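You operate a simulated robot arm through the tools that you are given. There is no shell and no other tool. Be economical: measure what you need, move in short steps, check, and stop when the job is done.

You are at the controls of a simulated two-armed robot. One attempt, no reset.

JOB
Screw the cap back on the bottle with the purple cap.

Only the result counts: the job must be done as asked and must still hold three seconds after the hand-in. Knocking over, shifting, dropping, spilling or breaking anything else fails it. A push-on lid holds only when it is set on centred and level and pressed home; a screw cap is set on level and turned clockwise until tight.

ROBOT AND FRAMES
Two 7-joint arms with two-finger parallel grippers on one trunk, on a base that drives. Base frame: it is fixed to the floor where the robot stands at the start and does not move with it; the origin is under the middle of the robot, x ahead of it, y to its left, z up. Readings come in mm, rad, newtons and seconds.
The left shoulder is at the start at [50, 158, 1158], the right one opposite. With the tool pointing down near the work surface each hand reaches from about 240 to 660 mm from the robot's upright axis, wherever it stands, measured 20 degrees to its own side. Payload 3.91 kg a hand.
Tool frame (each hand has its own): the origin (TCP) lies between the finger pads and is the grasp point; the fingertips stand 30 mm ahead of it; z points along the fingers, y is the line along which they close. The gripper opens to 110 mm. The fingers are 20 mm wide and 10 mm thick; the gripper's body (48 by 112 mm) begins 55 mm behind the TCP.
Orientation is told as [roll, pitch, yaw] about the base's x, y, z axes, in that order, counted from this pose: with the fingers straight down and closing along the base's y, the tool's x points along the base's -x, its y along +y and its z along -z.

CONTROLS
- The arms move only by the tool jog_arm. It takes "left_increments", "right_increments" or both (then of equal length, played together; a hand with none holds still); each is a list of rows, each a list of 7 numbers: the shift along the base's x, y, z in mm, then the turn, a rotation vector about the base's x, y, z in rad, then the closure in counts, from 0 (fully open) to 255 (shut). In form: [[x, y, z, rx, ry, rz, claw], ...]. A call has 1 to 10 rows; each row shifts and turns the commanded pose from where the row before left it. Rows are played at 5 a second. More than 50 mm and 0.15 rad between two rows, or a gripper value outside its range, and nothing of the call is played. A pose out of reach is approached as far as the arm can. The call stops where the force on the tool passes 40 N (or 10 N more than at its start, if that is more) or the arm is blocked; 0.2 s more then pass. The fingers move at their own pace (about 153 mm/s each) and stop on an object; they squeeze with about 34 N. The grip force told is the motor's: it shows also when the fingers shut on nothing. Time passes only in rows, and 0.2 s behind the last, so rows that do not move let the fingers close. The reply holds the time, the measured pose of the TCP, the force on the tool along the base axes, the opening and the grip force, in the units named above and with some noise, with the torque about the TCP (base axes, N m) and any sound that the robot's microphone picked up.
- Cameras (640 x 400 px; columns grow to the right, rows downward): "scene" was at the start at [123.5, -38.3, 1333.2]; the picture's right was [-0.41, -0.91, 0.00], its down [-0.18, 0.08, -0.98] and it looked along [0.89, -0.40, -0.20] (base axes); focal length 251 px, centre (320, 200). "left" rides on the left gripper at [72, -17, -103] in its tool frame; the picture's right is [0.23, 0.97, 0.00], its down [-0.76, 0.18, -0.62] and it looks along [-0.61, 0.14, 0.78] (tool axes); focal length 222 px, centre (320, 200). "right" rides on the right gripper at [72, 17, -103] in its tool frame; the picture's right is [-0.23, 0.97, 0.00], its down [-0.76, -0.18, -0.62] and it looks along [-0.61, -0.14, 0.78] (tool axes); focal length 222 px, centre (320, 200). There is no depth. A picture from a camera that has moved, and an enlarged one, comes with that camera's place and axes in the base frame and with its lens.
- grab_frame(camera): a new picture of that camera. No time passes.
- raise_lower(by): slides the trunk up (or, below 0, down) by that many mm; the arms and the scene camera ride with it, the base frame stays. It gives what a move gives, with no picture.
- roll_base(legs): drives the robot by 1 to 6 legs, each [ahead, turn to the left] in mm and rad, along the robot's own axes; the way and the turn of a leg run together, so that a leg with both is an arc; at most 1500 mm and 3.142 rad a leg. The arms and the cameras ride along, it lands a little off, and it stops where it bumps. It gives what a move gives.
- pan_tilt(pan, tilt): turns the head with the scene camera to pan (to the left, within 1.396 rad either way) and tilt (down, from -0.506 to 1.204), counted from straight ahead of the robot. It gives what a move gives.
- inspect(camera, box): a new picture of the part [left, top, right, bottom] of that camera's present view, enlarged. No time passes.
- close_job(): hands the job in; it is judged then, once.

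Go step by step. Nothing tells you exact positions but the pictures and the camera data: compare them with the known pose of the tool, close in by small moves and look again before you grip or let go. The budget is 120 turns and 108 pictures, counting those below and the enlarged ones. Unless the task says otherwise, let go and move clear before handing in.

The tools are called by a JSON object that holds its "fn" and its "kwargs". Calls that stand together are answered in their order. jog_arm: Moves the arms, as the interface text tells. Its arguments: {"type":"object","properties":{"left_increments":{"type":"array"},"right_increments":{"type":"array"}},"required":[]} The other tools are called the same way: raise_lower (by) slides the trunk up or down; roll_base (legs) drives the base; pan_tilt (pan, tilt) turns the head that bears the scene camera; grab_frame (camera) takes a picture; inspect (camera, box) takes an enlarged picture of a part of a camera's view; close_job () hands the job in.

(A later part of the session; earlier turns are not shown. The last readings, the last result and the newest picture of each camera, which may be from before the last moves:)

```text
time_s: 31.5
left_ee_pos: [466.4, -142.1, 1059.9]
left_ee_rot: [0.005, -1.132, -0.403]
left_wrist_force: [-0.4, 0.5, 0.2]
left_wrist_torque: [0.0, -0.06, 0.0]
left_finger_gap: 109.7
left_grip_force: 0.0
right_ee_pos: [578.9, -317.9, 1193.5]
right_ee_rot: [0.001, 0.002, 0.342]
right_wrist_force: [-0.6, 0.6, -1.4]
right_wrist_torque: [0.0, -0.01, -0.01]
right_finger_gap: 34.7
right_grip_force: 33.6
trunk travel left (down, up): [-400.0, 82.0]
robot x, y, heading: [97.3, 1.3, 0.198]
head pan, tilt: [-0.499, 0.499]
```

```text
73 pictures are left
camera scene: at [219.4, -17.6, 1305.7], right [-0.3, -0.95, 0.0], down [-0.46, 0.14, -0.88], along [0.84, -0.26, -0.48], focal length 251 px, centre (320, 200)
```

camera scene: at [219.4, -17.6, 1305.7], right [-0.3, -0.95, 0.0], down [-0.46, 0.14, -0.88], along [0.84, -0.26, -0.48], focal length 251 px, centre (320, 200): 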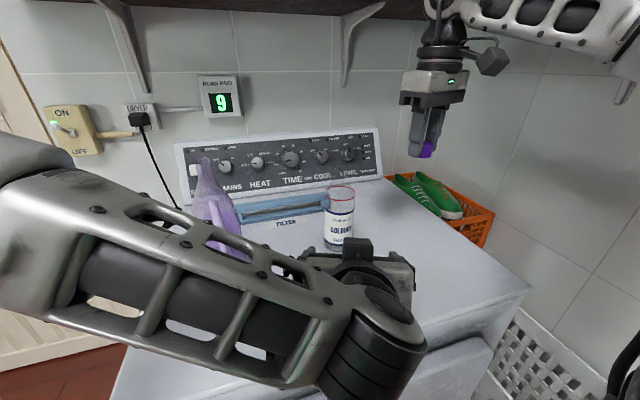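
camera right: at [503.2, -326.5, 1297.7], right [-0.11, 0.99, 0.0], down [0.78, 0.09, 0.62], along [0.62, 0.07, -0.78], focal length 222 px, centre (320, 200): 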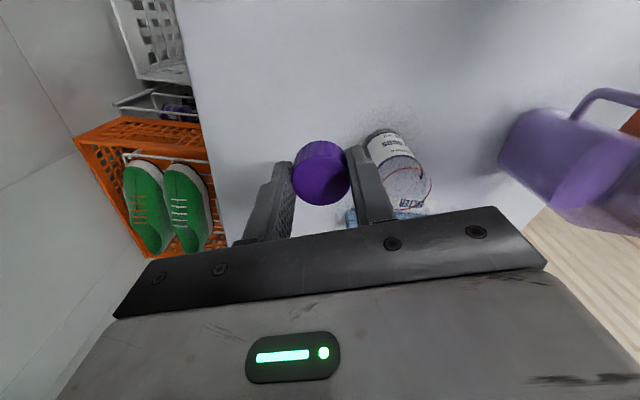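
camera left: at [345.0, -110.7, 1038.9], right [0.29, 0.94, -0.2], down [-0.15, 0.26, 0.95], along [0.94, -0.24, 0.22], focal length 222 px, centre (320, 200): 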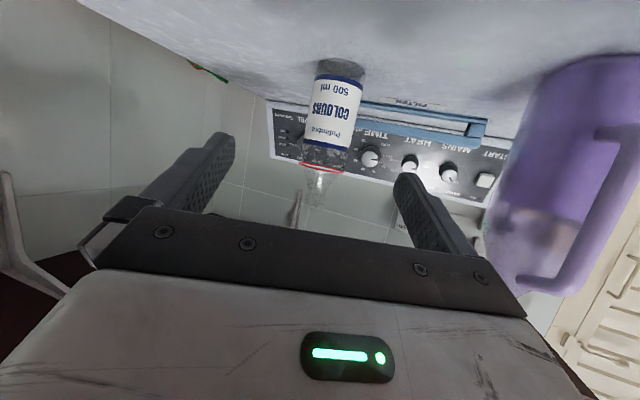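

Left hand is in front of the bottle. Shift 21 mm sideways to align, drop 20, and advance to ~80 mm short.

{"fn": "jog_arm", "kwargs": {"left_increments": [[8, 20, -20, 0, 0, 0, 0], [36.8, -15.7, 0, 0, 0, 0, 0], [36.8, -15.7, 0, 0, 0, 0, 0], [36.8, -15.7, 0, 0, 0, 0, 0], [0, 0, 0, 0, 0, 0, 0]]}}

{"fn": "grab_frame", "kwargs": {"camera": "left"}}

{"fn": "grab_frame", "kwargs": {"camera": "scene"}}

```text
time_s: 32.7
left_ee_pos: [582.5, -171.4, 1038.5]
left_ee_rot: [0.007, -1.133, -0.403]
left_wrist_force: [-0.3, -0.7, 0.0]
left_wrist_torque: [0.03, -0.01, 0.04]
left_finger_gap: 109.6
left_grip_force: 0.0
right_ee_pos: [579.2, -318.1, 1193.6]
right_ee_rot: [0.0, 0.001, 0.34]
right_wrist_force: [0.0, 0.1, 0.3]
right_wrist_torque: [0.03, 0.0, -0.01]
right_finger_gap: 34.6
right_grip_force: 34.4
trunk travel left (down, up): [-400.0, 82.0]
robot x, y, heading: [96.3, -0.2, 0.192]
head pan, tilt: [-0.499, 0.499]
```

```text
72 pictures are left
camera left: at [461.7, -140.6, 1016.9], right [0.29, 0.94, -0.2], down [-0.15, 0.25, 0.95], along [0.94, -0.24, 0.22], focal length 222 px, centre (320, 200)
```

left: 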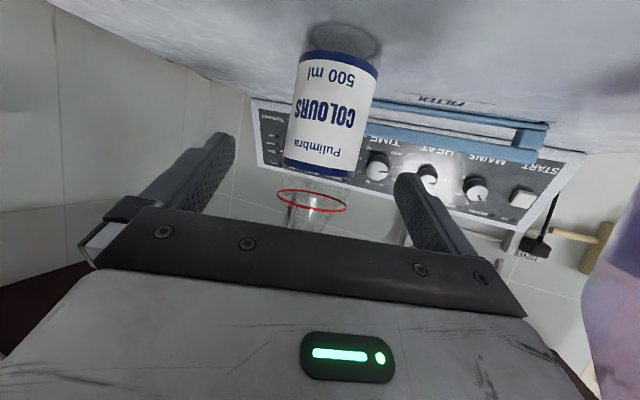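

```text
71 pictures are left
camera scene: at [219.4, -17.6, 1305.7], right [-0.3, -0.95, 0.0], down [-0.46, 0.14, -0.88], along [0.84, -0.26, -0.48], focal length 251 px, centre (320, 200)
```

scene: 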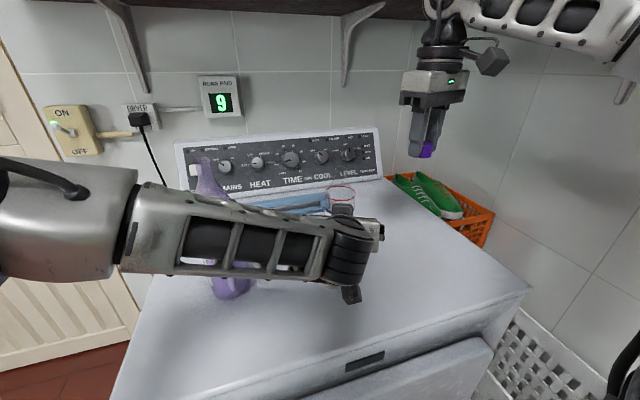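

Lateral alignment is good, but the left forearm would pass near the jug if I go on at this angle. I'll swing the approach direction straighter (azimuth ≈ -0.1) to keep the forearm clear.

{"fn": "jog_arm", "kwargs": {"left_increments": [[-8, -6, 0, 0, 0, 0.1, 0], [-2, -7, 0, 0, 0, 0.1, 0], [4, -7, 0, 0, 0, 0.1, 0], [0, 0, 0, 0, 0, 0, 0]]}}

{"fn": "grab_frame", "kwargs": {"camera": "left"}}

{"fn": "grab_frame", "kwargs": {"camera": "scene"}}

```text
time_s: 33.7
left_ee_pos: [566.0, -175.5, 1028.6]
left_ee_rot: [0.006, -1.133, -0.203]
left_wrist_force: [1.0, -0.7, -1.3]
left_wrist_torque: [0.0, 0.01, -0.02]
left_finger_gap: 109.8
left_grip_force: 0.1
left hand out of reach, approached as far as the arm can: row 2, 3
right_ee_pos: [578.1, -319.0, 1193.1]
right_ee_rot: [0.0, 0.002, 0.341]
right_wrist_force: [-0.2, -0.3, 0.6]
right_wrist_torque: [0.02, -0.03, -0.02]
right_finger_gap: 34.8
right_grip_force: 34.2
trunk travel left (down, up): [-400.0, 82.0]
robot x, y, heading: [96.7, 4.1, 0.193]
head pan, tilt: [-0.499, 0.499]
```

```text
70 pictures are left
camera left: at [441.0, -168.7, 1006.2], right [0.1, 0.97, -0.2], down [-0.2, 0.22, 0.95], along [0.97, -0.05, 0.22], focal length 222 px, centre (320, 200)
```

left: 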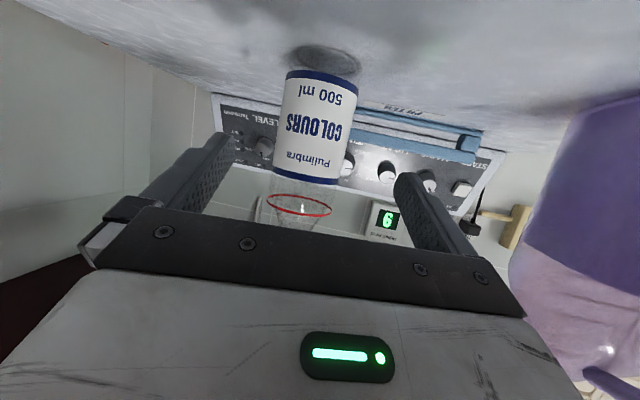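

```text
69 pictures are left
camera scene: at [219.4, -17.7, 1305.7], right [-0.3, -0.95, 0.0], down [-0.46, 0.14, -0.88], along [0.84, -0.26, -0.48], focal length 251 px, centre (320, 200)
```

scene: 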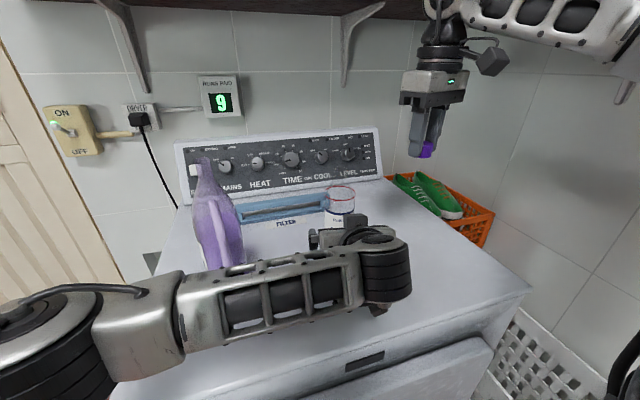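

Forearm is now clear of the jug but a reach limit intervened. I'll test advancing in small steps from here.

{"fn": "jog_arm", "kwargs": {"left_increments": [[15, -4, 3, 0, 0, 0, 0], [15, -4, 3, 0, 0, 0, 0], [15, -4, 0, 0, 0, 0, 0], [0, 0, 0, 0, 0, 0, 0]]}}

{"fn": "grab_frame", "kwargs": {"camera": "scene"}}

```text
time_s: 34.7
left_ee_pos: [606.6, -171.8, 1026.6]
left_ee_rot: [0.006, -1.134, -0.203]
left_wrist_force: [0.4, -0.2, 0.0]
left_wrist_torque: [0.01, 0.01, -0.02]
left_finger_gap: 109.8
left_grip_force: 0.1
left hand out of reach, approached as far as the arm can: row 1, 2, 3
right_ee_pos: [578.5, -317.0, 1193.1]
right_ee_rot: [0.0, 0.002, 0.342]
right_wrist_force: [0.4, 0.5, 0.0]
right_wrist_torque: [-0.01, 0.0, 0.0]
right_finger_gap: 34.7
right_grip_force: 33.7
trunk travel left (down, up): [-400.0, 82.0]
robot x, y, heading: [93.6, 0.6, 0.192]
head pan, tilt: [-0.499, 0.499]
```

```text
68 pictures are left
camera scene: at [219.5, -17.7, 1305.7], right [-0.3, -0.95, 0.0], down [-0.46, 0.14, -0.88], along [0.84, -0.26, -0.48], focal length 251 px, centre (320, 200)
```

scene: 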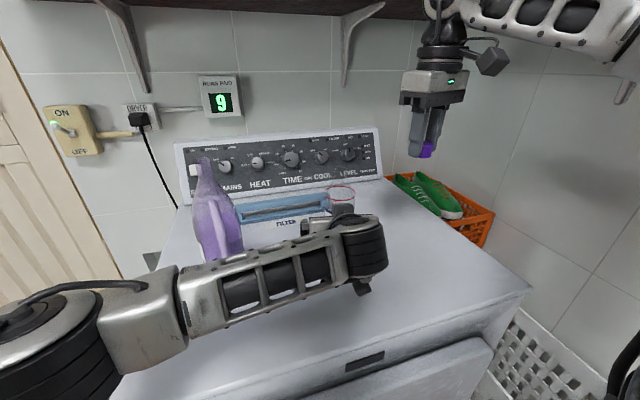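

The elbow is fixed now and the hand slides on an arc around it. An approach azimuth of about -0.6 fits this elbow position and still keeps the forearm clear of the jug, so I'll back off slightly and turn to that.

{"fn": "jog_arm", "kwargs": {"left_increments": [[-6, 4, 3, 0, 0, -0.13, 0], [-3, 5, 3, 0, 0, -0.13, 0], [-3, 5, 3, 0, 0, -0.14, 0], [0, 0, 0, 0, 0, 0, 0]]}}

{"fn": "grab_frame", "kwargs": {"camera": "scene"}}

{"fn": "grab_frame", "kwargs": {"camera": "left"}}

```text
time_s: 35.7
left_ee_pos: [595.3, -157.9, 1034.6]
left_ee_rot: [0.007, -1.13, -0.607]
left_wrist_force: [-0.9, -0.6, 0.5]
left_wrist_torque: [0.02, 0.01, -0.03]
left_finger_gap: 110.2
left_grip_force: 0.0
right_ee_pos: [578.0, -318.6, 1192.7]
right_ee_rot: [-0.001, 0.001, 0.342]
right_wrist_force: [0.6, 1.0, 0.1]
right_wrist_torque: [0.0, -0.02, 0.01]
right_finger_gap: 34.6
right_grip_force: 33.3
trunk travel left (down, up): [-400.0, 82.0]
robot x, y, heading: [96.6, -0.4, 0.2]
head pan, tilt: [-0.499, 0.499]
```

```text
67 pictures are left
camera scene: at [219.5, -17.8, 1305.7], right [-0.3, -0.95, 0.0], down [-0.46, 0.14, -0.88], along [0.84, -0.26, -0.48], focal length 251 px, centre (320, 200)
```

scene: 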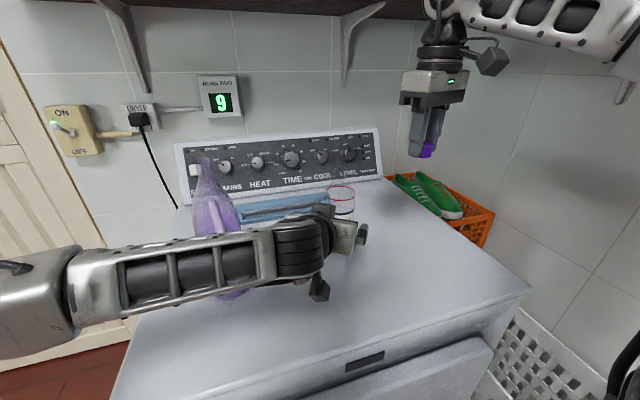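

```text
66 pictures are left
camera left: at [481.9, -101.8, 1012.1], right [0.47, 0.86, -0.2], down [-0.1, 0.28, 0.95], along [0.88, -0.43, 0.22], focal length 222 px, centre (320, 200)
```

left: 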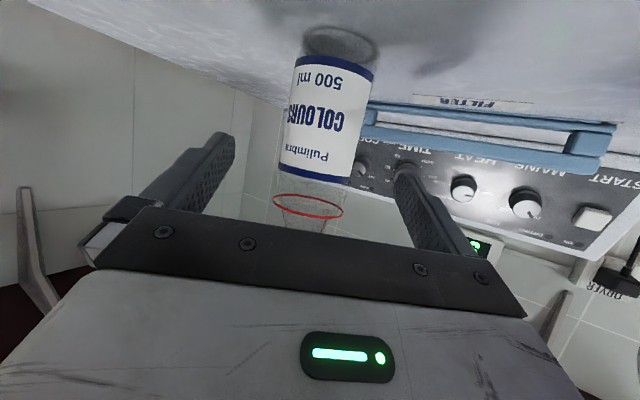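

Aligned with the bottle (axis ≈ (657,-199)). Advancing 50 mm in two steps.

{"fn": "jog_arm", "kwargs": {"left_increments": [[20.8, -13.9, 0, 0, 0, 0, 0], [20.8, -13.9, 0, 0, 0, 0, 0], [0, 0, 0, 0, 0, 0, 0]]}}

{"fn": "grab_frame", "kwargs": {"camera": "left"}}

{"fn": "grab_frame", "kwargs": {"camera": "scene"}}

```text
time_s: 36.5
left_ee_pos: [635.5, -186.3, 1034.8]
left_ee_rot: [0.007, -1.132, -0.605]
left_wrist_force: [-0.7, -0.6, -0.6]
left_wrist_torque: [-0.04, -0.01, -0.03]
left_finger_gap: 110.1
left_grip_force: 0.0
right_ee_pos: [578.5, -318.3, 1192.4]
right_ee_rot: [-0.001, 0.002, 0.342]
right_wrist_force: [-0.4, -0.2, -0.4]
right_wrist_torque: [-0.04, -0.04, -0.02]
right_finger_gap: 34.5
right_grip_force: 33.6
trunk travel left (down, up): [-400.0, 82.0]
robot x, y, heading: [96.5, 1.3, 0.201]
head pan, tilt: [-0.499, 0.499]
```

```text
65 pictures are left
camera left: at [522.5, -130.6, 1012.7], right [0.47, 0.86, -0.2], down [-0.1, 0.28, 0.95], along [0.88, -0.43, 0.22], focal length 222 px, centre (320, 200)
```

left: 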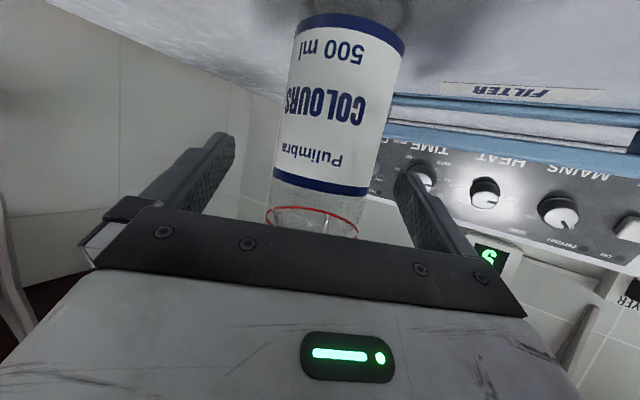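

```text
64 pictures are left
camera scene: at [219.5, -17.6, 1305.7], right [-0.3, -0.95, 0.0], down [-0.46, 0.14, -0.88], along [0.84, -0.26, -0.48], focal length 251 px, centre (320, 200)
```

scene: 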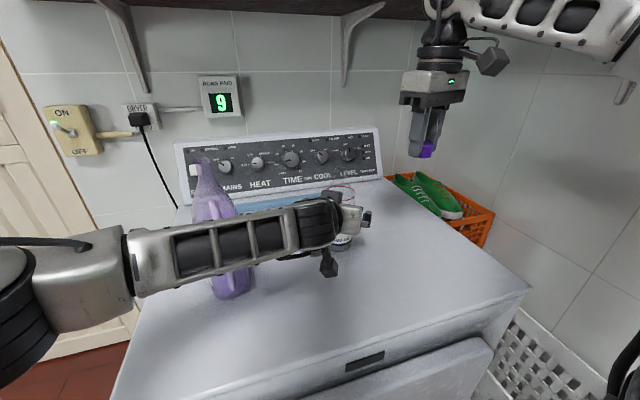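

On target; final 22 mm, then look before closing.

{"fn": "jog_arm", "kwargs": {"left_increments": [[10, -6, 0, 0, 0, 0, 0], [10, -6, 0, 0, 0, 0, 0], [0, 0, 0, 0, 0, 0, 0]]}}

{"fn": "grab_frame", "kwargs": {"camera": "left"}}

{"fn": "grab_frame", "kwargs": {"camera": "right"}}

```text
time_s: 37.3
left_ee_pos: [655.7, -195.5, 1036.0]
left_ee_rot: [0.004, -1.133, -0.602]
left_wrist_force: [0.5, 0.4, 0.2]
left_wrist_torque: [-0.01, 0.05, 0.0]
left_finger_gap: 109.9
left_grip_force: 0.1
right_ee_pos: [578.1, -318.1, 1192.9]
right_ee_rot: [0.0, 0.0, 0.341]
right_wrist_force: [-0.1, -1.4, 0.2]
right_wrist_torque: [-0.03, 0.0, 0.0]
right_finger_gap: 34.4
right_grip_force: 34.7
trunk travel left (down, up): [-400.0, 82.0]
robot x, y, heading: [94.8, 3.9, 0.202]
head pan, tilt: [-0.499, 0.499]
```

```text
63 pictures are left
camera left: at [543.4, -141.1, 1013.6], right [0.47, 0.86, -0.2], down [-0.1, 0.28, 0.95], along [0.88, -0.43, 0.22], focal length 222 px, centre (320, 200)
```

left: 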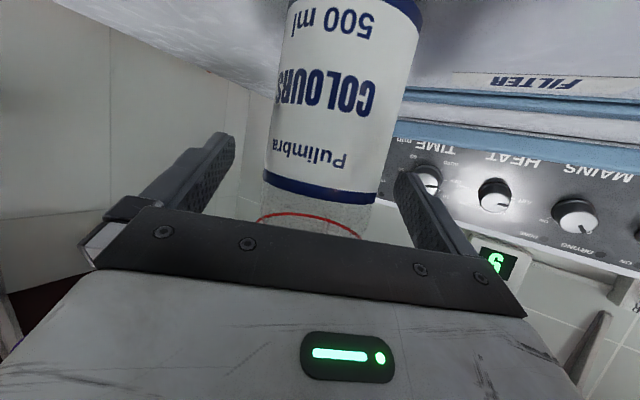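

```text
62 pictures are left
camera right: at [503.2, -327.1, 1297.1], right [-0.11, 0.99, 0.0], down [0.78, 0.09, 0.62], along [0.62, 0.07, -0.78], focal length 222 px, centre (320, 200)
```

right: 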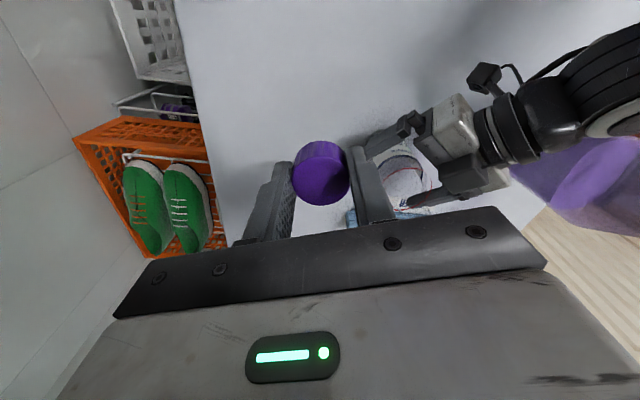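

The bottle sits between the left fingers. Closing the left gripper.

{"fn": "jog_arm", "kwargs": {"left_increments": [[0, 0, 0, 0, 0, 0, 80], [0, 0, 0, 0, 0, 0, 110], [0, 0, 0, 0, 0, 0, 255], [0, 0, 0, 0, 0, 0, 255], [0, 0, 0, 0, 0, 0, 255]]}}

{"fn": "grab_frame", "kwargs": {"camera": "left"}}

{"fn": "inspect", "kwargs": {"camera": "scene", "box": [280, 120, 440, 260]}}

```text
time_s: 38.5
left_ee_pos: [656.1, -197.0, 1034.3]
left_ee_rot: [0.004, -1.134, -0.603]
left_wrist_force: [0.4, -0.3, 0.5]
left_wrist_torque: [-0.02, 0.01, -0.04]
left_finger_gap: 64.6
left_grip_force: 33.9
right_ee_pos: [578.0, -318.4, 1193.5]
right_ee_rot: [0.0, 0.001, 0.342]
right_wrist_force: [-0.5, -0.3, -1.1]
right_wrist_torque: [-0.01, 0.0, 0.0]
right_finger_gap: 34.5
right_grip_force: 34.2
trunk travel left (down, up): [-400.0, 82.0]
robot x, y, heading: [96.3, -3.3, 0.198]
head pan, tilt: [-0.499, 0.499]
```

```text
61 pictures are left
camera left: at [543.2, -141.2, 1013.6], right [0.47, 0.86, -0.2], down [-0.1, 0.28, 0.95], along [0.88, -0.43, 0.22], focal length 222 px, centre (320, 200)
```

left: 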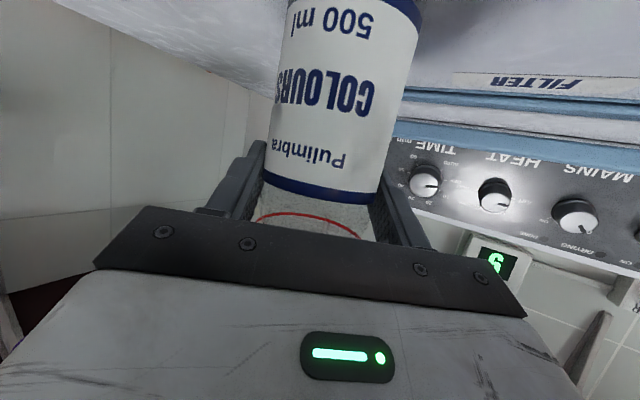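

```text
2.86 times, centred on (360, 190) of scene
camera zoom: at [219.5, -17.7, 1305.7], right [-0.3, -0.95, 0.0], down [-0.46, 0.14, -0.88], along [0.84, -0.26, -0.48], focal length 717 px, centre (206, 229)
```

zoom: 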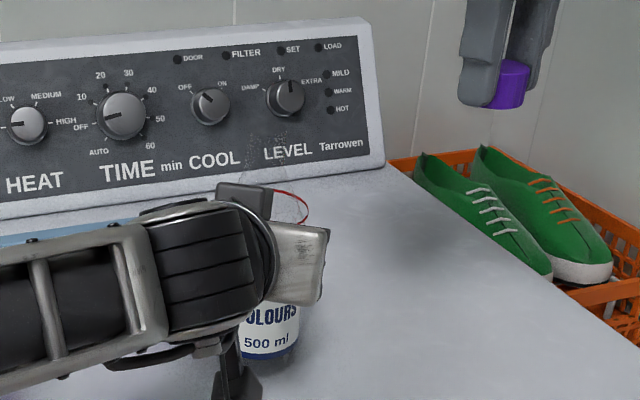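

Bottle is held (gap 64.6). Before placing, I'll zoom in on the held cap to measure where it sits relative to the tool.

{"fn": "inspect", "kwargs": {"camera": "scene", "box": [392, 115, 456, 165]}}

{"fn": "inspect", "kwargs": {"camera": "right", "box": [230, 120, 410, 232]}}

```text
8.00 times, centred on (424, 140) of scene
camera zoom: at [219.5, -17.7, 1305.7], right [-0.3, -0.95, 0.0], down [-0.46, 0.14, -0.88], along [0.84, -0.26, -0.48], focal length 2008 px, centre (-512, 680)
```

zoom: 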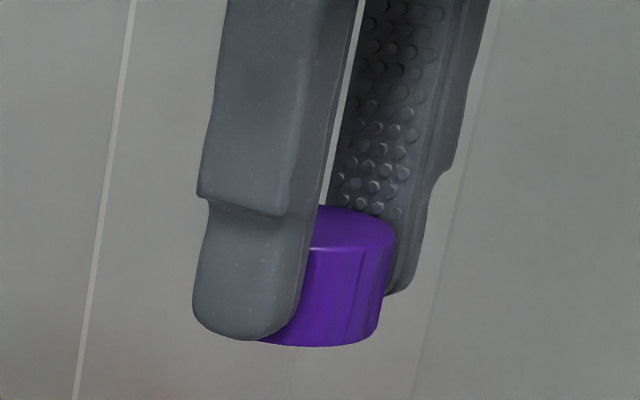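

```text
3.56 times, centred on (320, 176) of right
camera zoom: at [503.2, -327.1, 1297.1], right [-0.11, 0.99, 0.0], down [0.78, 0.09, 0.62], along [0.62, 0.07, -0.78], focal length 790 px, centre (320, 285)
```

zoom: 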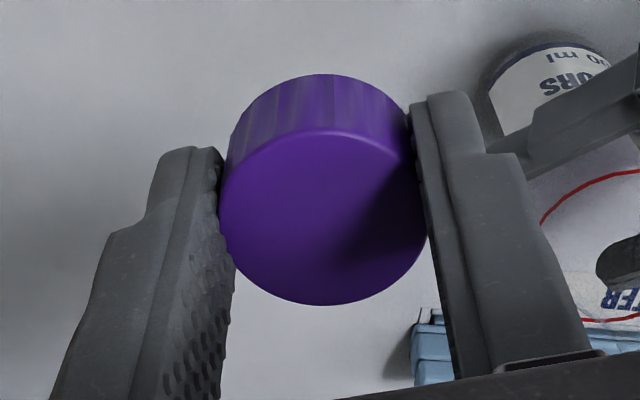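

The cap sits about 3.5 mm forward of the right TCP and level, and the bottle axis is at about (657.5,-198). Moving the cap above the bottle mouth, at safe height.

{"fn": "jog_arm", "kwargs": {"right_increments": [[19, 29.8, 0, 0, 0, 0, 255], [19, 29.8, 0, 0, 0, 0, 255], [19, 29.8, 0, 0, 0, 0, 255], [19.2, 29.8, 0, 0, 0, 0, 255], [0, 0, 0, 0, 0, 0, 255]], "left_increments": [[0, 0, 0, 0, 0, 0, 255], [0, 0, 0, 0, 0, 0, 255], [0, 0, 0, 0, 0, 0, 255], [0, 0, 0, 0, 0, 0, 255], [0, 0, 0, 0, 0, 0, 255]]}}

{"fn": "inspect", "kwargs": {"camera": "scene", "box": [296, 120, 392, 195]}}

{"fn": "grab_frame", "kwargs": {"camera": "right"}}

{"fn": "grab_frame", "kwargs": {"camera": "left"}}

```text
time_s: 39.7
left_ee_pos: [656.3, -195.9, 1035.2]
left_ee_rot: [0.006, -1.132, -0.604]
left_wrist_force: [-0.6, -0.7, 0.1]
left_wrist_torque: [-0.08, -0.01, -0.03]
left_finger_gap: 64.2
left_grip_force: 33.7
right_ee_pos: [655.2, -196.5, 1192.5]
right_ee_rot: [0.001, 0.0, 0.339]
right_wrist_force: [0.8, 0.0, 0.8]
right_wrist_torque: [0.02, 0.02, -0.01]
right_finger_gap: 34.6
right_grip_force: 34.5
trunk travel left (down, up): [-400.0, 82.0]
robot x, y, heading: [92.0, 2.1, 0.196]
head pan, tilt: [-0.499, 0.499]
```

```text
5.33 times, centred on (344, 158) of scene
camera zoom: at [219.4, -17.8, 1305.7], right [-0.3, -0.95, 0.0], down [-0.46, 0.14, -0.88], along [0.84, -0.26, -0.48], focal length 1339 px, centre (192, 427)
```

zoom: 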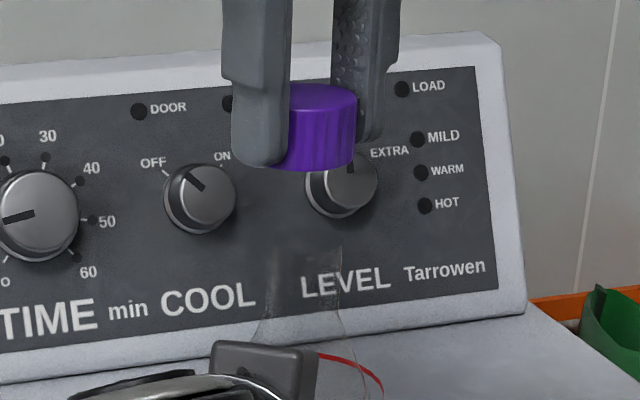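

```text
56 pictures are left
camera right: at [580.6, -206.0, 1295.9], right [-0.11, 0.99, 0.0], down [0.78, 0.09, 0.62], along [0.62, 0.07, -0.78], focal length 222 px, centre (320, 200)
```

right: 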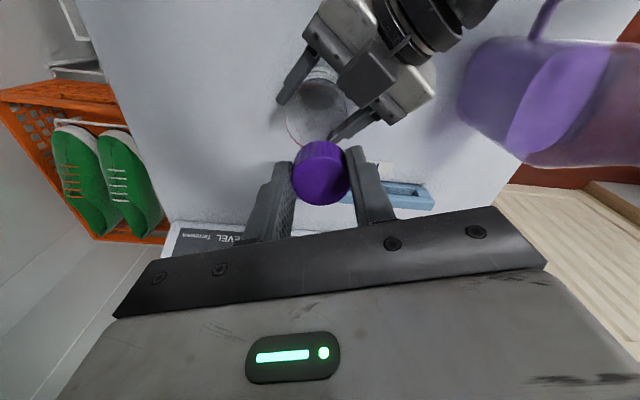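

```text
55 pictures are left
camera left: at [543.1, -141.2, 1013.6], right [0.47, 0.86, -0.2], down [-0.1, 0.28, 0.95], along [0.88, -0.43, 0.22], focal length 222 px, centre (320, 200)
```

left: 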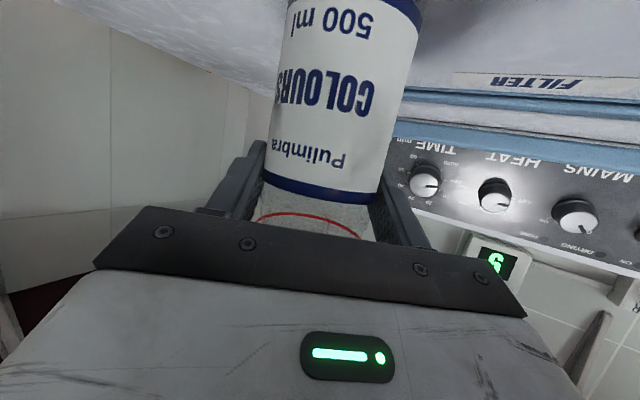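

Cap is ~4 mm to the left of the neck in this view; shifting -3 mm in y and lowering 25 mm for a finer look.

{"fn": "jog_arm", "kwargs": {"right_increments": [[-0.5, -3, -12, 0, 0, 0, 255], [0, 0, -13, 0, 0, 0, 255], [0, 0, 0, 0, 0, 0, 255]], "left_increments": [[0, 0, 0, 0, 0, 0, 255], [0, 0, 0, 0, 0, 0, 255], [0, 0, 0, 0, 0, 0, 255]]}}

{"fn": "inspect", "kwargs": {"camera": "scene", "box": [308, 140, 372, 190]}}

{"fn": "inspect", "kwargs": {"camera": "right", "box": [240, 80, 400, 210]}}

```text
time_s: 40.5
left_ee_pos: [655.1, -197.3, 1035.3]
left_ee_rot: [0.006, -1.13, -0.604]
left_wrist_force: [-0.6, 0.5, 0.6]
left_wrist_torque: [-0.05, -0.02, -0.01]
left_finger_gap: 64.4
left_grip_force: 34.2
right_ee_pos: [654.1, -201.7, 1165.8]
right_ee_rot: [0.001, 0.001, 0.341]
right_wrist_force: [0.1, -0.1, 0.3]
right_wrist_torque: [0.01, -0.03, -0.01]
right_finger_gap: 34.6
right_grip_force: 34.0
trunk travel left (down, up): [-400.0, 82.0]
robot x, y, heading: [94.9, 4.5, 0.196]
head pan, tilt: [-0.499, 0.499]
```

```text
8.00 times, centred on (340, 165) of scene
camera zoom: at [219.5, -17.7, 1305.7], right [-0.3, -0.95, 0.0], down [-0.46, 0.14, -0.88], along [0.84, -0.26, -0.48], focal length 2008 px, centre (160, 480)
```

zoom: 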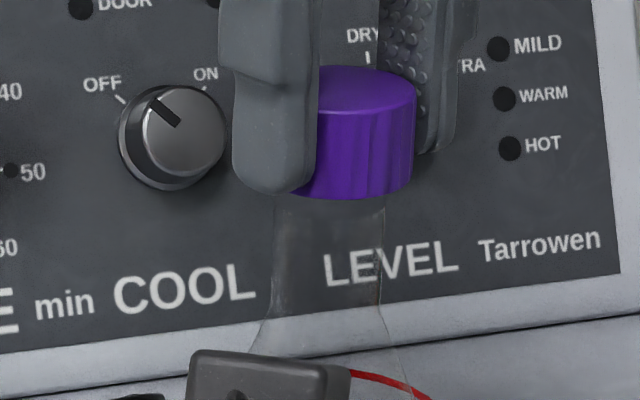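

```text
3.08 times, centred on (320, 145) of right
camera zoom: at [579.8, -209.3, 1270.7], right [-0.11, 0.99, 0.0], down [0.78, 0.09, 0.62], along [0.62, 0.07, -0.78], focal length 684 px, centre (320, 369)
```

zoom: 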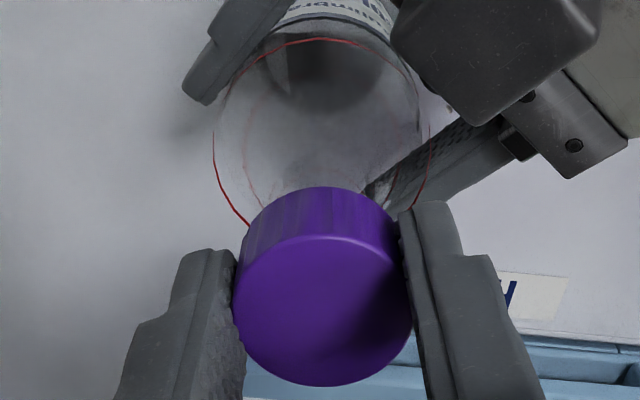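

Estimates of the lateral error disagree by ~2 mm. I'll lift and back off 45 mm so the right camera sees the neck rim directly, and measure it relative to the cap.

{"fn": "jog_arm", "kwargs": {"right_increments": [[0, 0, 25, 0, 0, 0, 255], [-45, 0, 0, 0, 0, 0, 255], [0, 0, 0, 0, 0, 0, 255]], "left_increments": [[0, 0, 0, 0, 0, 0, 255], [0, 0, 0, 0, 0, 0, 255], [0, 0, 0, 0, 0, 0, 255]]}}

{"fn": "inspect", "kwargs": {"camera": "right", "box": [240, 80, 400, 210]}}

{"fn": "inspect", "kwargs": {"camera": "scene", "box": [308, 140, 372, 190]}}

```text
time_s: 41.3
left_ee_pos: [656.2, -196.2, 1035.8]
left_ee_rot: [0.006, -1.132, -0.603]
left_wrist_force: [-0.7, 0.1, -0.2]
left_wrist_torque: [0.03, -0.03, -0.04]
left_finger_gap: 64.3
left_grip_force: 34.1
right_ee_pos: [606.8, -202.9, 1193.3]
right_ee_rot: [0.001, 0.0, 0.34]
right_wrist_force: [0.2, 0.7, -1.8]
right_wrist_torque: [0.03, -0.02, 0.03]
right_finger_gap: 34.4
right_grip_force: 33.3
trunk travel left (down, up): [-400.0, 82.0]
robot x, y, heading: [96.6, 2.3, 0.196]
head pan, tilt: [-0.499, 0.499]
```

```text
3.08 times, centred on (320, 145) of right
camera zoom: at [532.0, -210.5, 1297.2], right [-0.11, 0.99, 0.0], down [0.78, 0.09, 0.62], along [0.62, 0.07, -0.78], focal length 684 px, centre (320, 369)
```

zoom: 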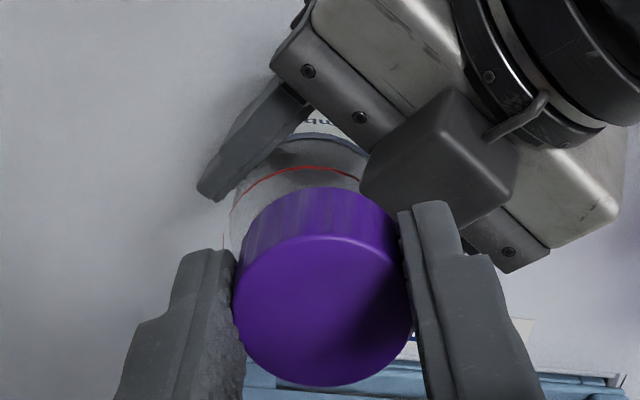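

```text
8.00 times, centred on (340, 165) of scene
camera zoom: at [219.5, -17.7, 1305.6], right [-0.3, -0.95, 0.0], down [-0.46, 0.14, -0.88], along [0.84, -0.26, -0.48], focal length 2008 px, centre (160, 480)
```

zoom: 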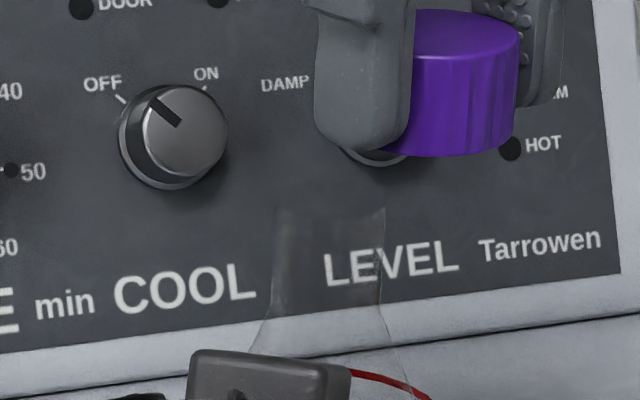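

I backed off the wrong way for that view. I'll step to the side of the neck instead.

{"fn": "jog_arm", "kwargs": {"right_increments": [[0, -38, 0, 0, 0, 0, 255], [23, -37, 0, 0, 0, 0, 255], [22, 0, 0, 0, 0, 0, 255], [0, 0, 0, 0, 0, 0, 255]], "left_increments": [[0, 0, 0, 0, 0, 0, 255], [0, 0, 0, 0, 0, 0, 255], [0, 0, 0, 0, 0, 0, 255], [0, 0, 0, 0, 0, 0, 255]]}}

{"fn": "grab_frame", "kwargs": {"camera": "right"}}

{"fn": "inspect", "kwargs": {"camera": "right", "box": [300, 80, 460, 200]}}

```text
time_s: 42.3
left_ee_pos: [656.4, -196.6, 1035.1]
left_ee_rot: [0.005, -1.134, -0.604]
left_wrist_force: [-0.6, -0.3, -0.4]
left_wrist_torque: [-0.09, -0.04, -0.02]
left_finger_gap: 64.3
left_grip_force: 34.1
right_ee_pos: [650.3, -279.1, 1191.9]
right_ee_rot: [-0.002, 0.003, 0.341]
right_wrist_force: [0.8, -0.3, -0.1]
right_wrist_torque: [0.05, -0.01, -0.01]
right_finger_gap: 34.6
right_grip_force: 33.9
right hand out of reach, approached as far as the arm can: row 3
trunk travel left (down, up): [-400.0, 82.0]
robot x, y, heading: [93.4, 2.1, 0.195]
head pan, tilt: [-0.499, 0.499]
```

```text
50 pictures are left
camera right: at [575.0, -287.0, 1295.0], right [-0.11, 0.99, 0.0], down [0.78, 0.09, 0.62], along [0.62, 0.07, -0.78], focal length 222 px, centre (320, 200)
```

right: 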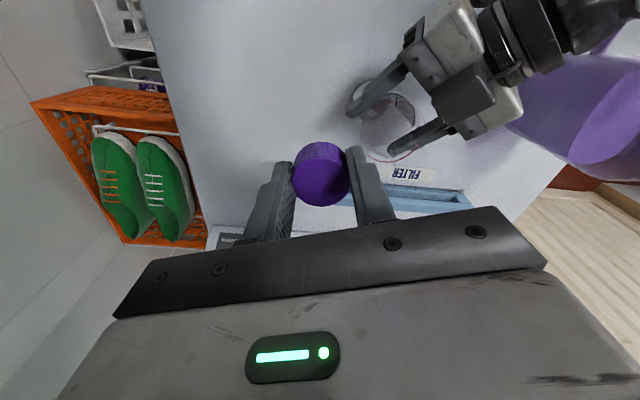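

```text
3.33 times, centred on (380, 140) of right
camera zoom: at [575.0, -287.0, 1295.0], right [-0.11, 0.99, 0.0], down [0.78, 0.09, 0.62], along [0.62, 0.07, -0.78], focal length 740 px, centre (120, 400)
```

zoom: 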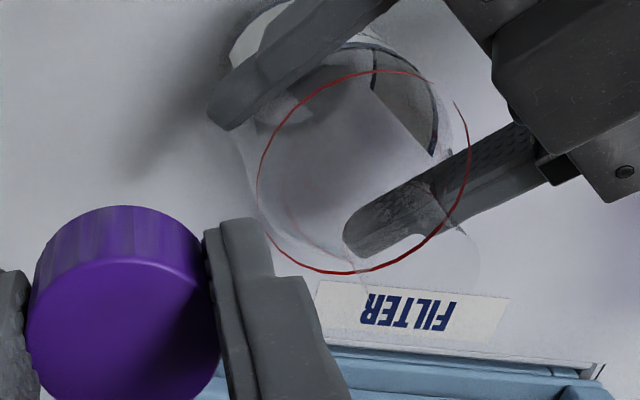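

{"fn": "inspect", "kwargs": {"camera": "right", "box": [362, 110, 426, 160]}}

```text
8.00 times, centred on (394, 135) of right
camera zoom: at [575.0, -287.0, 1295.0], right [-0.11, 0.99, 0.0], down [0.78, 0.09, 0.62], along [0.62, 0.07, -0.78], focal length 1777 px, centre (-272, 720)
```

zoom: 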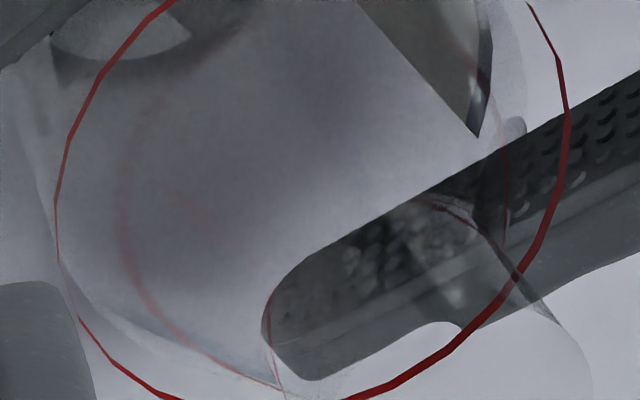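

{"fn": "inspect", "kwargs": {"camera": "right", "box": [366, 122, 430, 172]}}

```text
8.00 times, centred on (398, 147) of right
camera zoom: at [575.0, -287.0, 1295.0], right [-0.11, 0.99, 0.0], down [0.78, 0.09, 0.62], along [0.62, 0.07, -0.78], focal length 1777 px, centre (-304, 624)
```

zoom: 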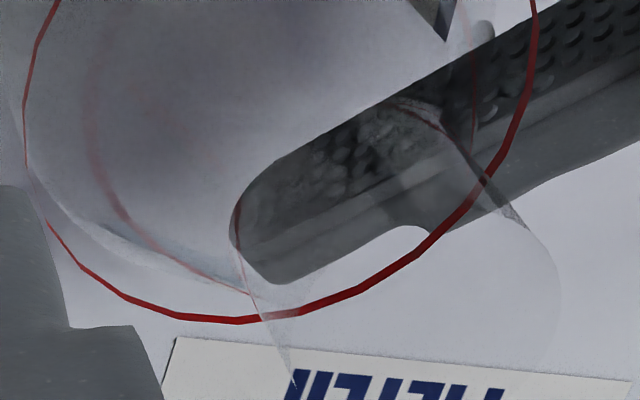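

The rim measures at about (658.2,-199.2) in the right camera's own frame. I need the camera at (580.9,-208.4) to centre the cap. Moving there and lowering to just above the rim.

{"fn": "jog_arm", "kwargs": {"right_increments": [[3, 39, 0, 0, 0, 0, 255], [3, 39, 0, 0, 0, 0, 255], [0, 0.6, -13, 0, 0, 0, 255], [0, 0, -13, 0, 0, 0, 255], [0, 0, 0, 0, 0, 0, 255]], "left_increments": [[0, 0, 0, 0, 0, 0, 255], [0, 0, 0, 0, 0, 0, 255], [0, 0, 0, 0, 0, 0, 255], [0, 0, 0, 0, 0, 0, 255], [0, 0, 0, 0, 0, 0, 255]]}}

{"fn": "inspect", "kwargs": {"camera": "right", "box": [240, 80, 400, 210]}}

{"fn": "inspect", "kwargs": {"camera": "scene", "box": [308, 140, 372, 190]}}

```text
time_s: 43.5
left_ee_pos: [655.5, -196.3, 1035.5]
left_ee_rot: [0.005, -1.133, -0.603]
left_wrist_force: [0.4, -0.1, -0.9]
left_wrist_torque: [-0.05, -0.02, 0.03]
left_finger_gap: 64.3
left_grip_force: 34.5
right_ee_pos: [655.6, -196.5, 1162.9]
right_ee_rot: [0.0, 0.003, 0.342]
right_wrist_force: [-0.1, 0.1, -0.2]
right_wrist_torque: [0.03, -0.02, 0.0]
right_finger_gap: 34.3
right_grip_force: 34.8
trunk travel left (down, up): [-400.0, 82.0]
robot x, y, heading: [95.4, 3.1, 0.193]
head pan, tilt: [-0.499, 0.499]
```

```text
3.08 times, centred on (320, 145) of right
camera zoom: at [581.3, -205.9, 1268.3], right [-0.11, 0.99, 0.0], down [0.78, 0.09, 0.62], along [0.62, 0.07, -0.78], focal length 684 px, centre (320, 369)
```

zoom: 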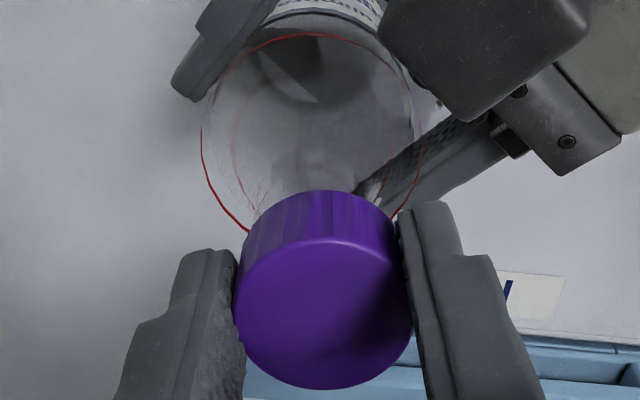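

```text
8.00 times, centred on (340, 165) of scene
camera zoom: at [219.5, -17.7, 1305.7], right [-0.3, -0.95, 0.0], down [-0.46, 0.14, -0.88], along [0.84, -0.26, -0.48], focal length 2008 px, centre (160, 480)
```

zoom: 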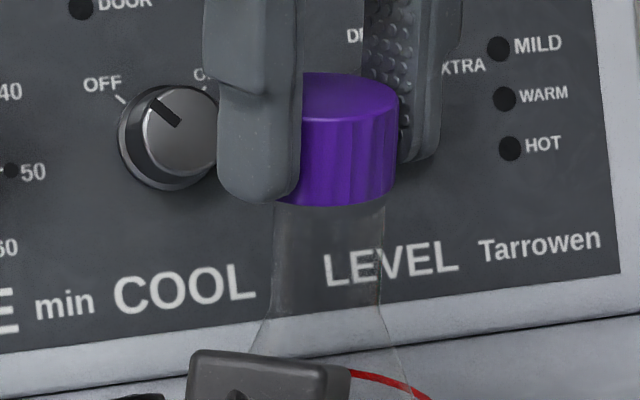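

Both views agree: shift -2.2 mm in y. Then lower gently toward contact.

{"fn": "jog_arm", "kwargs": {"right_increments": [[0, -2.2, 0, 0, 0, 0, 255], [0, 0, -2, 0, 0, 0, 255], [0, 0, -2, 0, 0, 0, 255], [0, 0, 0, 0, 0, 0, 255]], "left_increments": [[0, 0, 0, 0, 0, 0, 255], [0, 0, 0, 0, 0, 0, 255], [0, 0, 0, 0, 0, 0, 255], [0, 0, 0, 0, 0, 0, 255]]}}

{"fn": "inspect", "kwargs": {"camera": "scene", "box": [308, 140, 372, 190]}}

{"fn": "inspect", "kwargs": {"camera": "right", "box": [240, 80, 400, 210]}}

```text
time_s: 44.5
left_ee_pos: [656.0, -196.9, 1035.4]
left_ee_rot: [0.004, -1.133, -0.602]
left_wrist_force: [-0.4, 0.0, 0.2]
left_wrist_torque: [0.0, 0.0, -0.01]
left_finger_gap: 64.3
left_grip_force: 34.8
right_ee_pos: [656.5, -200.0, 1160.2]
right_ee_rot: [-0.001, 0.002, 0.342]
right_wrist_force: [0.3, -0.1, -0.8]
right_wrist_torque: [0.03, 0.02, 0.02]
right_finger_gap: 34.6
right_grip_force: 33.7
trunk travel left (down, up): [-400.0, 82.0]
robot x, y, heading: [96.6, 0.1, 0.197]
head pan, tilt: [-0.499, 0.499]
```

```text
8.00 times, centred on (340, 165) of scene
camera zoom: at [219.5, -17.7, 1305.7], right [-0.3, -0.95, 0.0], down [-0.46, 0.14, -0.88], along [0.84, -0.26, -0.48], focal length 2008 px, centre (160, 480)
```

zoom: 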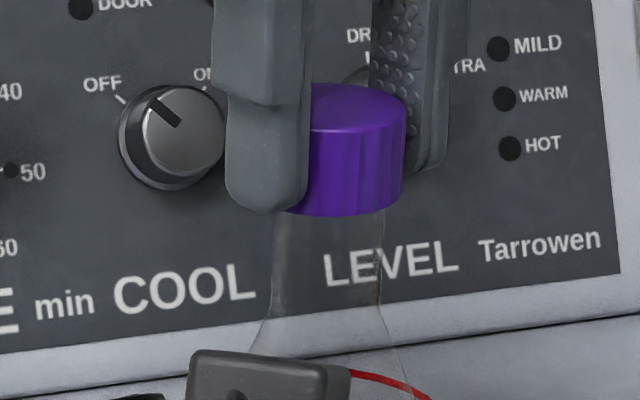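

```text
3.08 times, centred on (320, 145) of right
camera zoom: at [582.0, -208.4, 1265.2], right [-0.11, 0.99, 0.0], down [0.78, 0.09, 0.62], along [0.62, 0.07, -0.78], focal length 684 px, centre (320, 369)
```

zoom: 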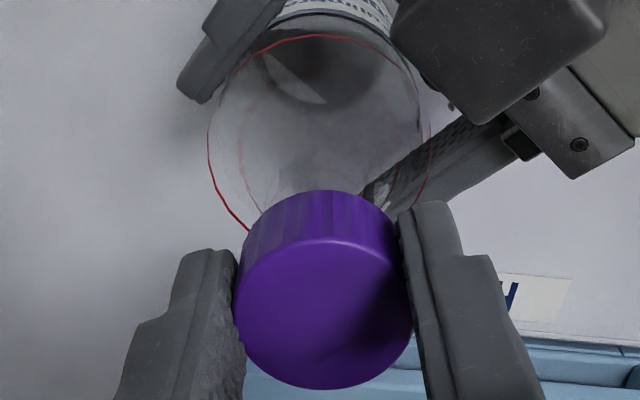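

Centred within ~1 mm. Lowering in 2 mm steps to contact.

{"fn": "jog_arm", "kwargs": {"right_increments": [[-0.5, -0.3, -2, 0, 0, 0, 255], [0, 0, -2, 0, 0, 0, 255], [0, 0, -2, 0, 0, 0, 255], [0, 0, 0, 0, 0, 0, 255]], "left_increments": [[0, 0, 0, 0, 0, 0, 255], [0, 0, 0, 0, 0, 0, 255], [0, 0, 0, 0, 0, 0, 255], [0, 0, 0, 0, 0, 0, 255]]}}

{"fn": "inspect", "kwargs": {"camera": "scene", "box": [308, 140, 372, 190]}}

```text
time_s: 45.5
left_ee_pos: [655.7, -197.4, 1034.6]
left_ee_rot: [0.004, -1.132, -0.604]
left_wrist_force: [-1.2, 2.8, 0.0]
left_wrist_torque: [-0.25, -0.14, 0.01]
left_finger_gap: 64.2
left_grip_force: 33.8
right_ee_pos: [656.1, -199.8, 1155.5]
right_ee_rot: [0.0, -0.001, 0.341]
right_wrist_force: [2.5, -1.7, 0.2]
right_wrist_torque: [-0.11, -0.08, -0.04]
right_finger_gap: 34.5
right_grip_force: 34.0
trunk travel left (down, up): [-400.0, 82.0]
robot x, y, heading: [96.0, 1.2, 0.194]
head pan, tilt: [-0.499, 0.499]
```

```text
8.00 times, centred on (340, 165) of scene
camera zoom: at [219.4, -17.7, 1305.7], right [-0.3, -0.95, 0.0], down [-0.46, 0.14, -0.88], along [0.84, -0.26, -0.48], focal length 2008 px, centre (160, 480)
```

zoom: 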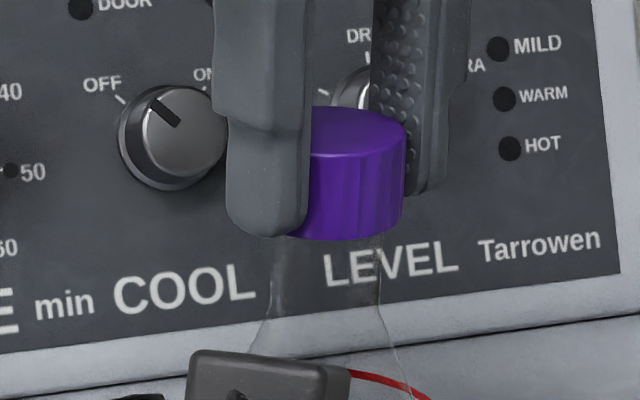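

The rim has entered the cap with a slight side force pushing it +x/-y. I'll yield a little that way and keep lowering.

{"fn": "jog_arm", "kwargs": {"right_increments": [[0.7, -0.6, 0, 0, 0, 0, 255], [0, 0, -2, 0, 0, 0, 255], [0, 0, -2, 0, 0, 0, 255], [0, 0, 0, 0, 0, 0, 255]], "left_increments": [[0, 0, 0, 0, 0, 0, 255], [0, 0, 0, 0, 0, 0, 255], [0, 0, 0, 0, 0, 0, 255], [0, 0, 0, 0, 0, 0, 255]]}}

```text
time_s: 46.5
left_ee_pos: [656.0, -195.7, 1035.6]
left_ee_rot: [0.006, -1.133, -0.604]
left_wrist_force: [0.5, 0.7, 0.7]
left_wrist_torque: [-0.05, 0.04, 0.04]
left_finger_gap: 64.4
left_grip_force: 34.1
right_ee_pos: [657.8, -200.2, 1151.5]
right_ee_rot: [0.0, 0.002, 0.343]
right_wrist_force: [-1.5, -0.5, 1.1]
right_wrist_torque: [-0.01, 0.0, -0.02]
right_finger_gap: 34.5
right_grip_force: 34.0
trunk travel left (down, up): [-400.0, 82.0]
robot x, y, heading: [93.9, 2.4, 0.195]
head pan, tilt: [-0.499, 0.499]
```

Side force is gone and there's no vertical contact yet. Continuing down in small steps.

{"fn": "jog_arm", "kwargs": {"right_increments": [[0, 0, -1.5, 0, 0, 0, 255], [0, 0, -1.5, 0, 0, 0, 255], [0, 0, -1.5, 0, 0, 0, 255], [0, 0, 0, 0, 0, 0, 255]], "left_increments": [[0, 0, 0, 0, 0, 0, 255], [0, 0, 0, 0, 0, 0, 255], [0, 0, 0, 0, 0, 0, 255], [0, 0, 0, 0, 0, 0, 255]]}}

{"fn": "inspect", "kwargs": {"camera": "scene", "box": [308, 140, 372, 190]}}

```text
time_s: 47.5
left_ee_pos: [655.5, -195.7, 1034.8]
left_ee_rot: [0.006, -1.132, -0.6]
left_wrist_force: [-0.6, 7.0, -0.6]
left_wrist_torque: [-0.51, -0.01, 0.01]
left_finger_gap: 64.4
left_grip_force: 33.8
right_ee_pos: [658.4, -200.0, 1147.3]
right_ee_rot: [-0.003, 0.002, 0.342]
right_wrist_force: [-0.3, -6.3, 1.0]
right_wrist_torque: [-0.22, 0.0, 0.0]
right_finger_gap: 34.5
right_grip_force: 34.2
trunk travel left (down, up): [-400.0, 82.0]
robot x, y, heading: [96.4, 5.5, 0.196]
head pan, tilt: [-0.499, 0.499]
```

```text
8.00 times, centred on (340, 165) of scene
camera zoom: at [219.4, -17.7, 1305.7], right [-0.3, -0.95, 0.0], down [-0.46, 0.14, -0.88], along [0.84, -0.26, -0.48], focal length 2008 px, centre (160, 480)
```

zoom: 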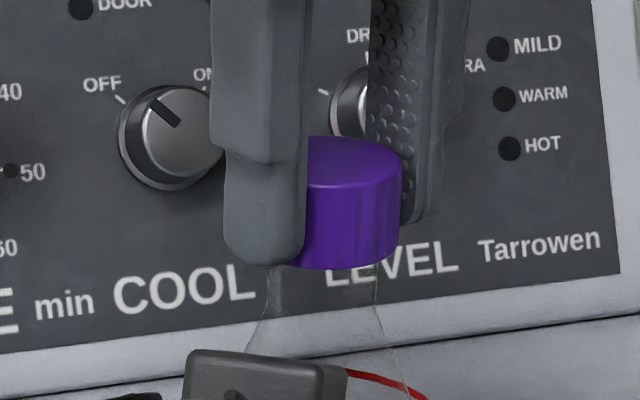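

Side force in -y of 6 N: yield 1 mm that way and check.

{"fn": "jog_arm", "kwargs": {"right_increments": [[0, -1, 0, 0, 0, 0, 255], [0, 0, 0, 0, 0, 0, 255], [0, 0, 0, 0, 0, 0, 255]], "left_increments": [[0, 0, 0, 0, 0, 0, 255], [0, 0, 0, 0, 0, 0, 255], [0, 0, 0, 0, 0, 0, 255]]}}

```text
time_s: 48.3
left_ee_pos: [655.4, -195.9, 1034.9]
left_ee_rot: [0.008, -1.132, -0.602]
left_wrist_force: [6.9, 0.8, -0.7]
left_wrist_torque: [0.0, 0.47, 0.05]
left_finger_gap: 64.3
left_grip_force: 34.1
right_ee_pos: [657.7, -200.1, 1145.8]
right_ee_rot: [0.001, 0.001, 0.342]
right_wrist_force: [-7.2, 0.0, 1.7]
right_wrist_torque: [-0.06, 0.23, -0.01]
right_finger_gap: 34.5
right_grip_force: 33.9
trunk travel left (down, up): [-400.0, 82.0]
robot x, y, heading: [99.6, 3.6, 0.193]
head pan, tilt: [-0.499, 0.499]
```

{"fn": "jog_arm", "kwargs": {"right_increments": [[-0.7, 0, 0, 0, 0, 0, 255], [0, 0, -1.5, 0, 0, 0, 255], [0, 0, -1.5, 0, 0, 0, 255], [0, 0, 0, 0, 0, 0, 255]], "left_increments": [[0, 0, 0, 0, 0, 0, 255], [0, 0, 0, 0, 0, 0, 255], [0, 0, 0, 0, 0, 0, 255], [0, 0, 0, 0, 0, 0, 255]]}}

{"fn": "inspect", "kwargs": {"camera": "scene", "box": [308, 140, 372, 190]}}

```text
time_s: 49.3
left_ee_pos: [655.3, -195.9, 1034.8]
left_ee_rot: [0.006, -1.132, -0.607]
left_wrist_force: [-1.9, 7.1, -4.7]
left_wrist_torque: [-0.16, -0.74, -0.04]
left_finger_gap: 64.2
left_grip_force: 34.0
right_ee_pos: [655.7, -200.5, 1147.4]
right_ee_rot: [-0.002, -0.006, 0.339]
right_wrist_force: [4.2, -7.5, 15.2]
right_wrist_torque: [-0.26, -0.14, -0.08]
right_finger_gap: 34.4
right_grip_force: 34.0
trunk travel left (down, up): [-400.0, 82.0]
robot x, y, heading: [94.3, 5.6, 0.193]
head pan, tilt: [-0.499, 0.499]
```

```text
8.00 times, centred on (340, 165) of scene
camera zoom: at [218.9, -17.4, 1305.9], right [-0.3, -0.95, 0.0], down [-0.46, 0.14, -0.88], along [0.84, -0.26, -0.48], focal length 2008 px, centre (160, 480)
```

zoom: 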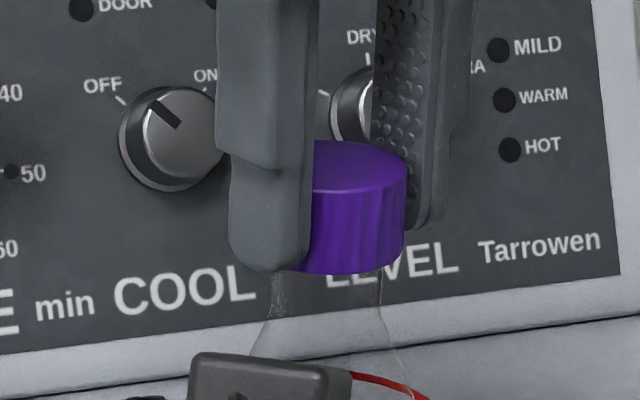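

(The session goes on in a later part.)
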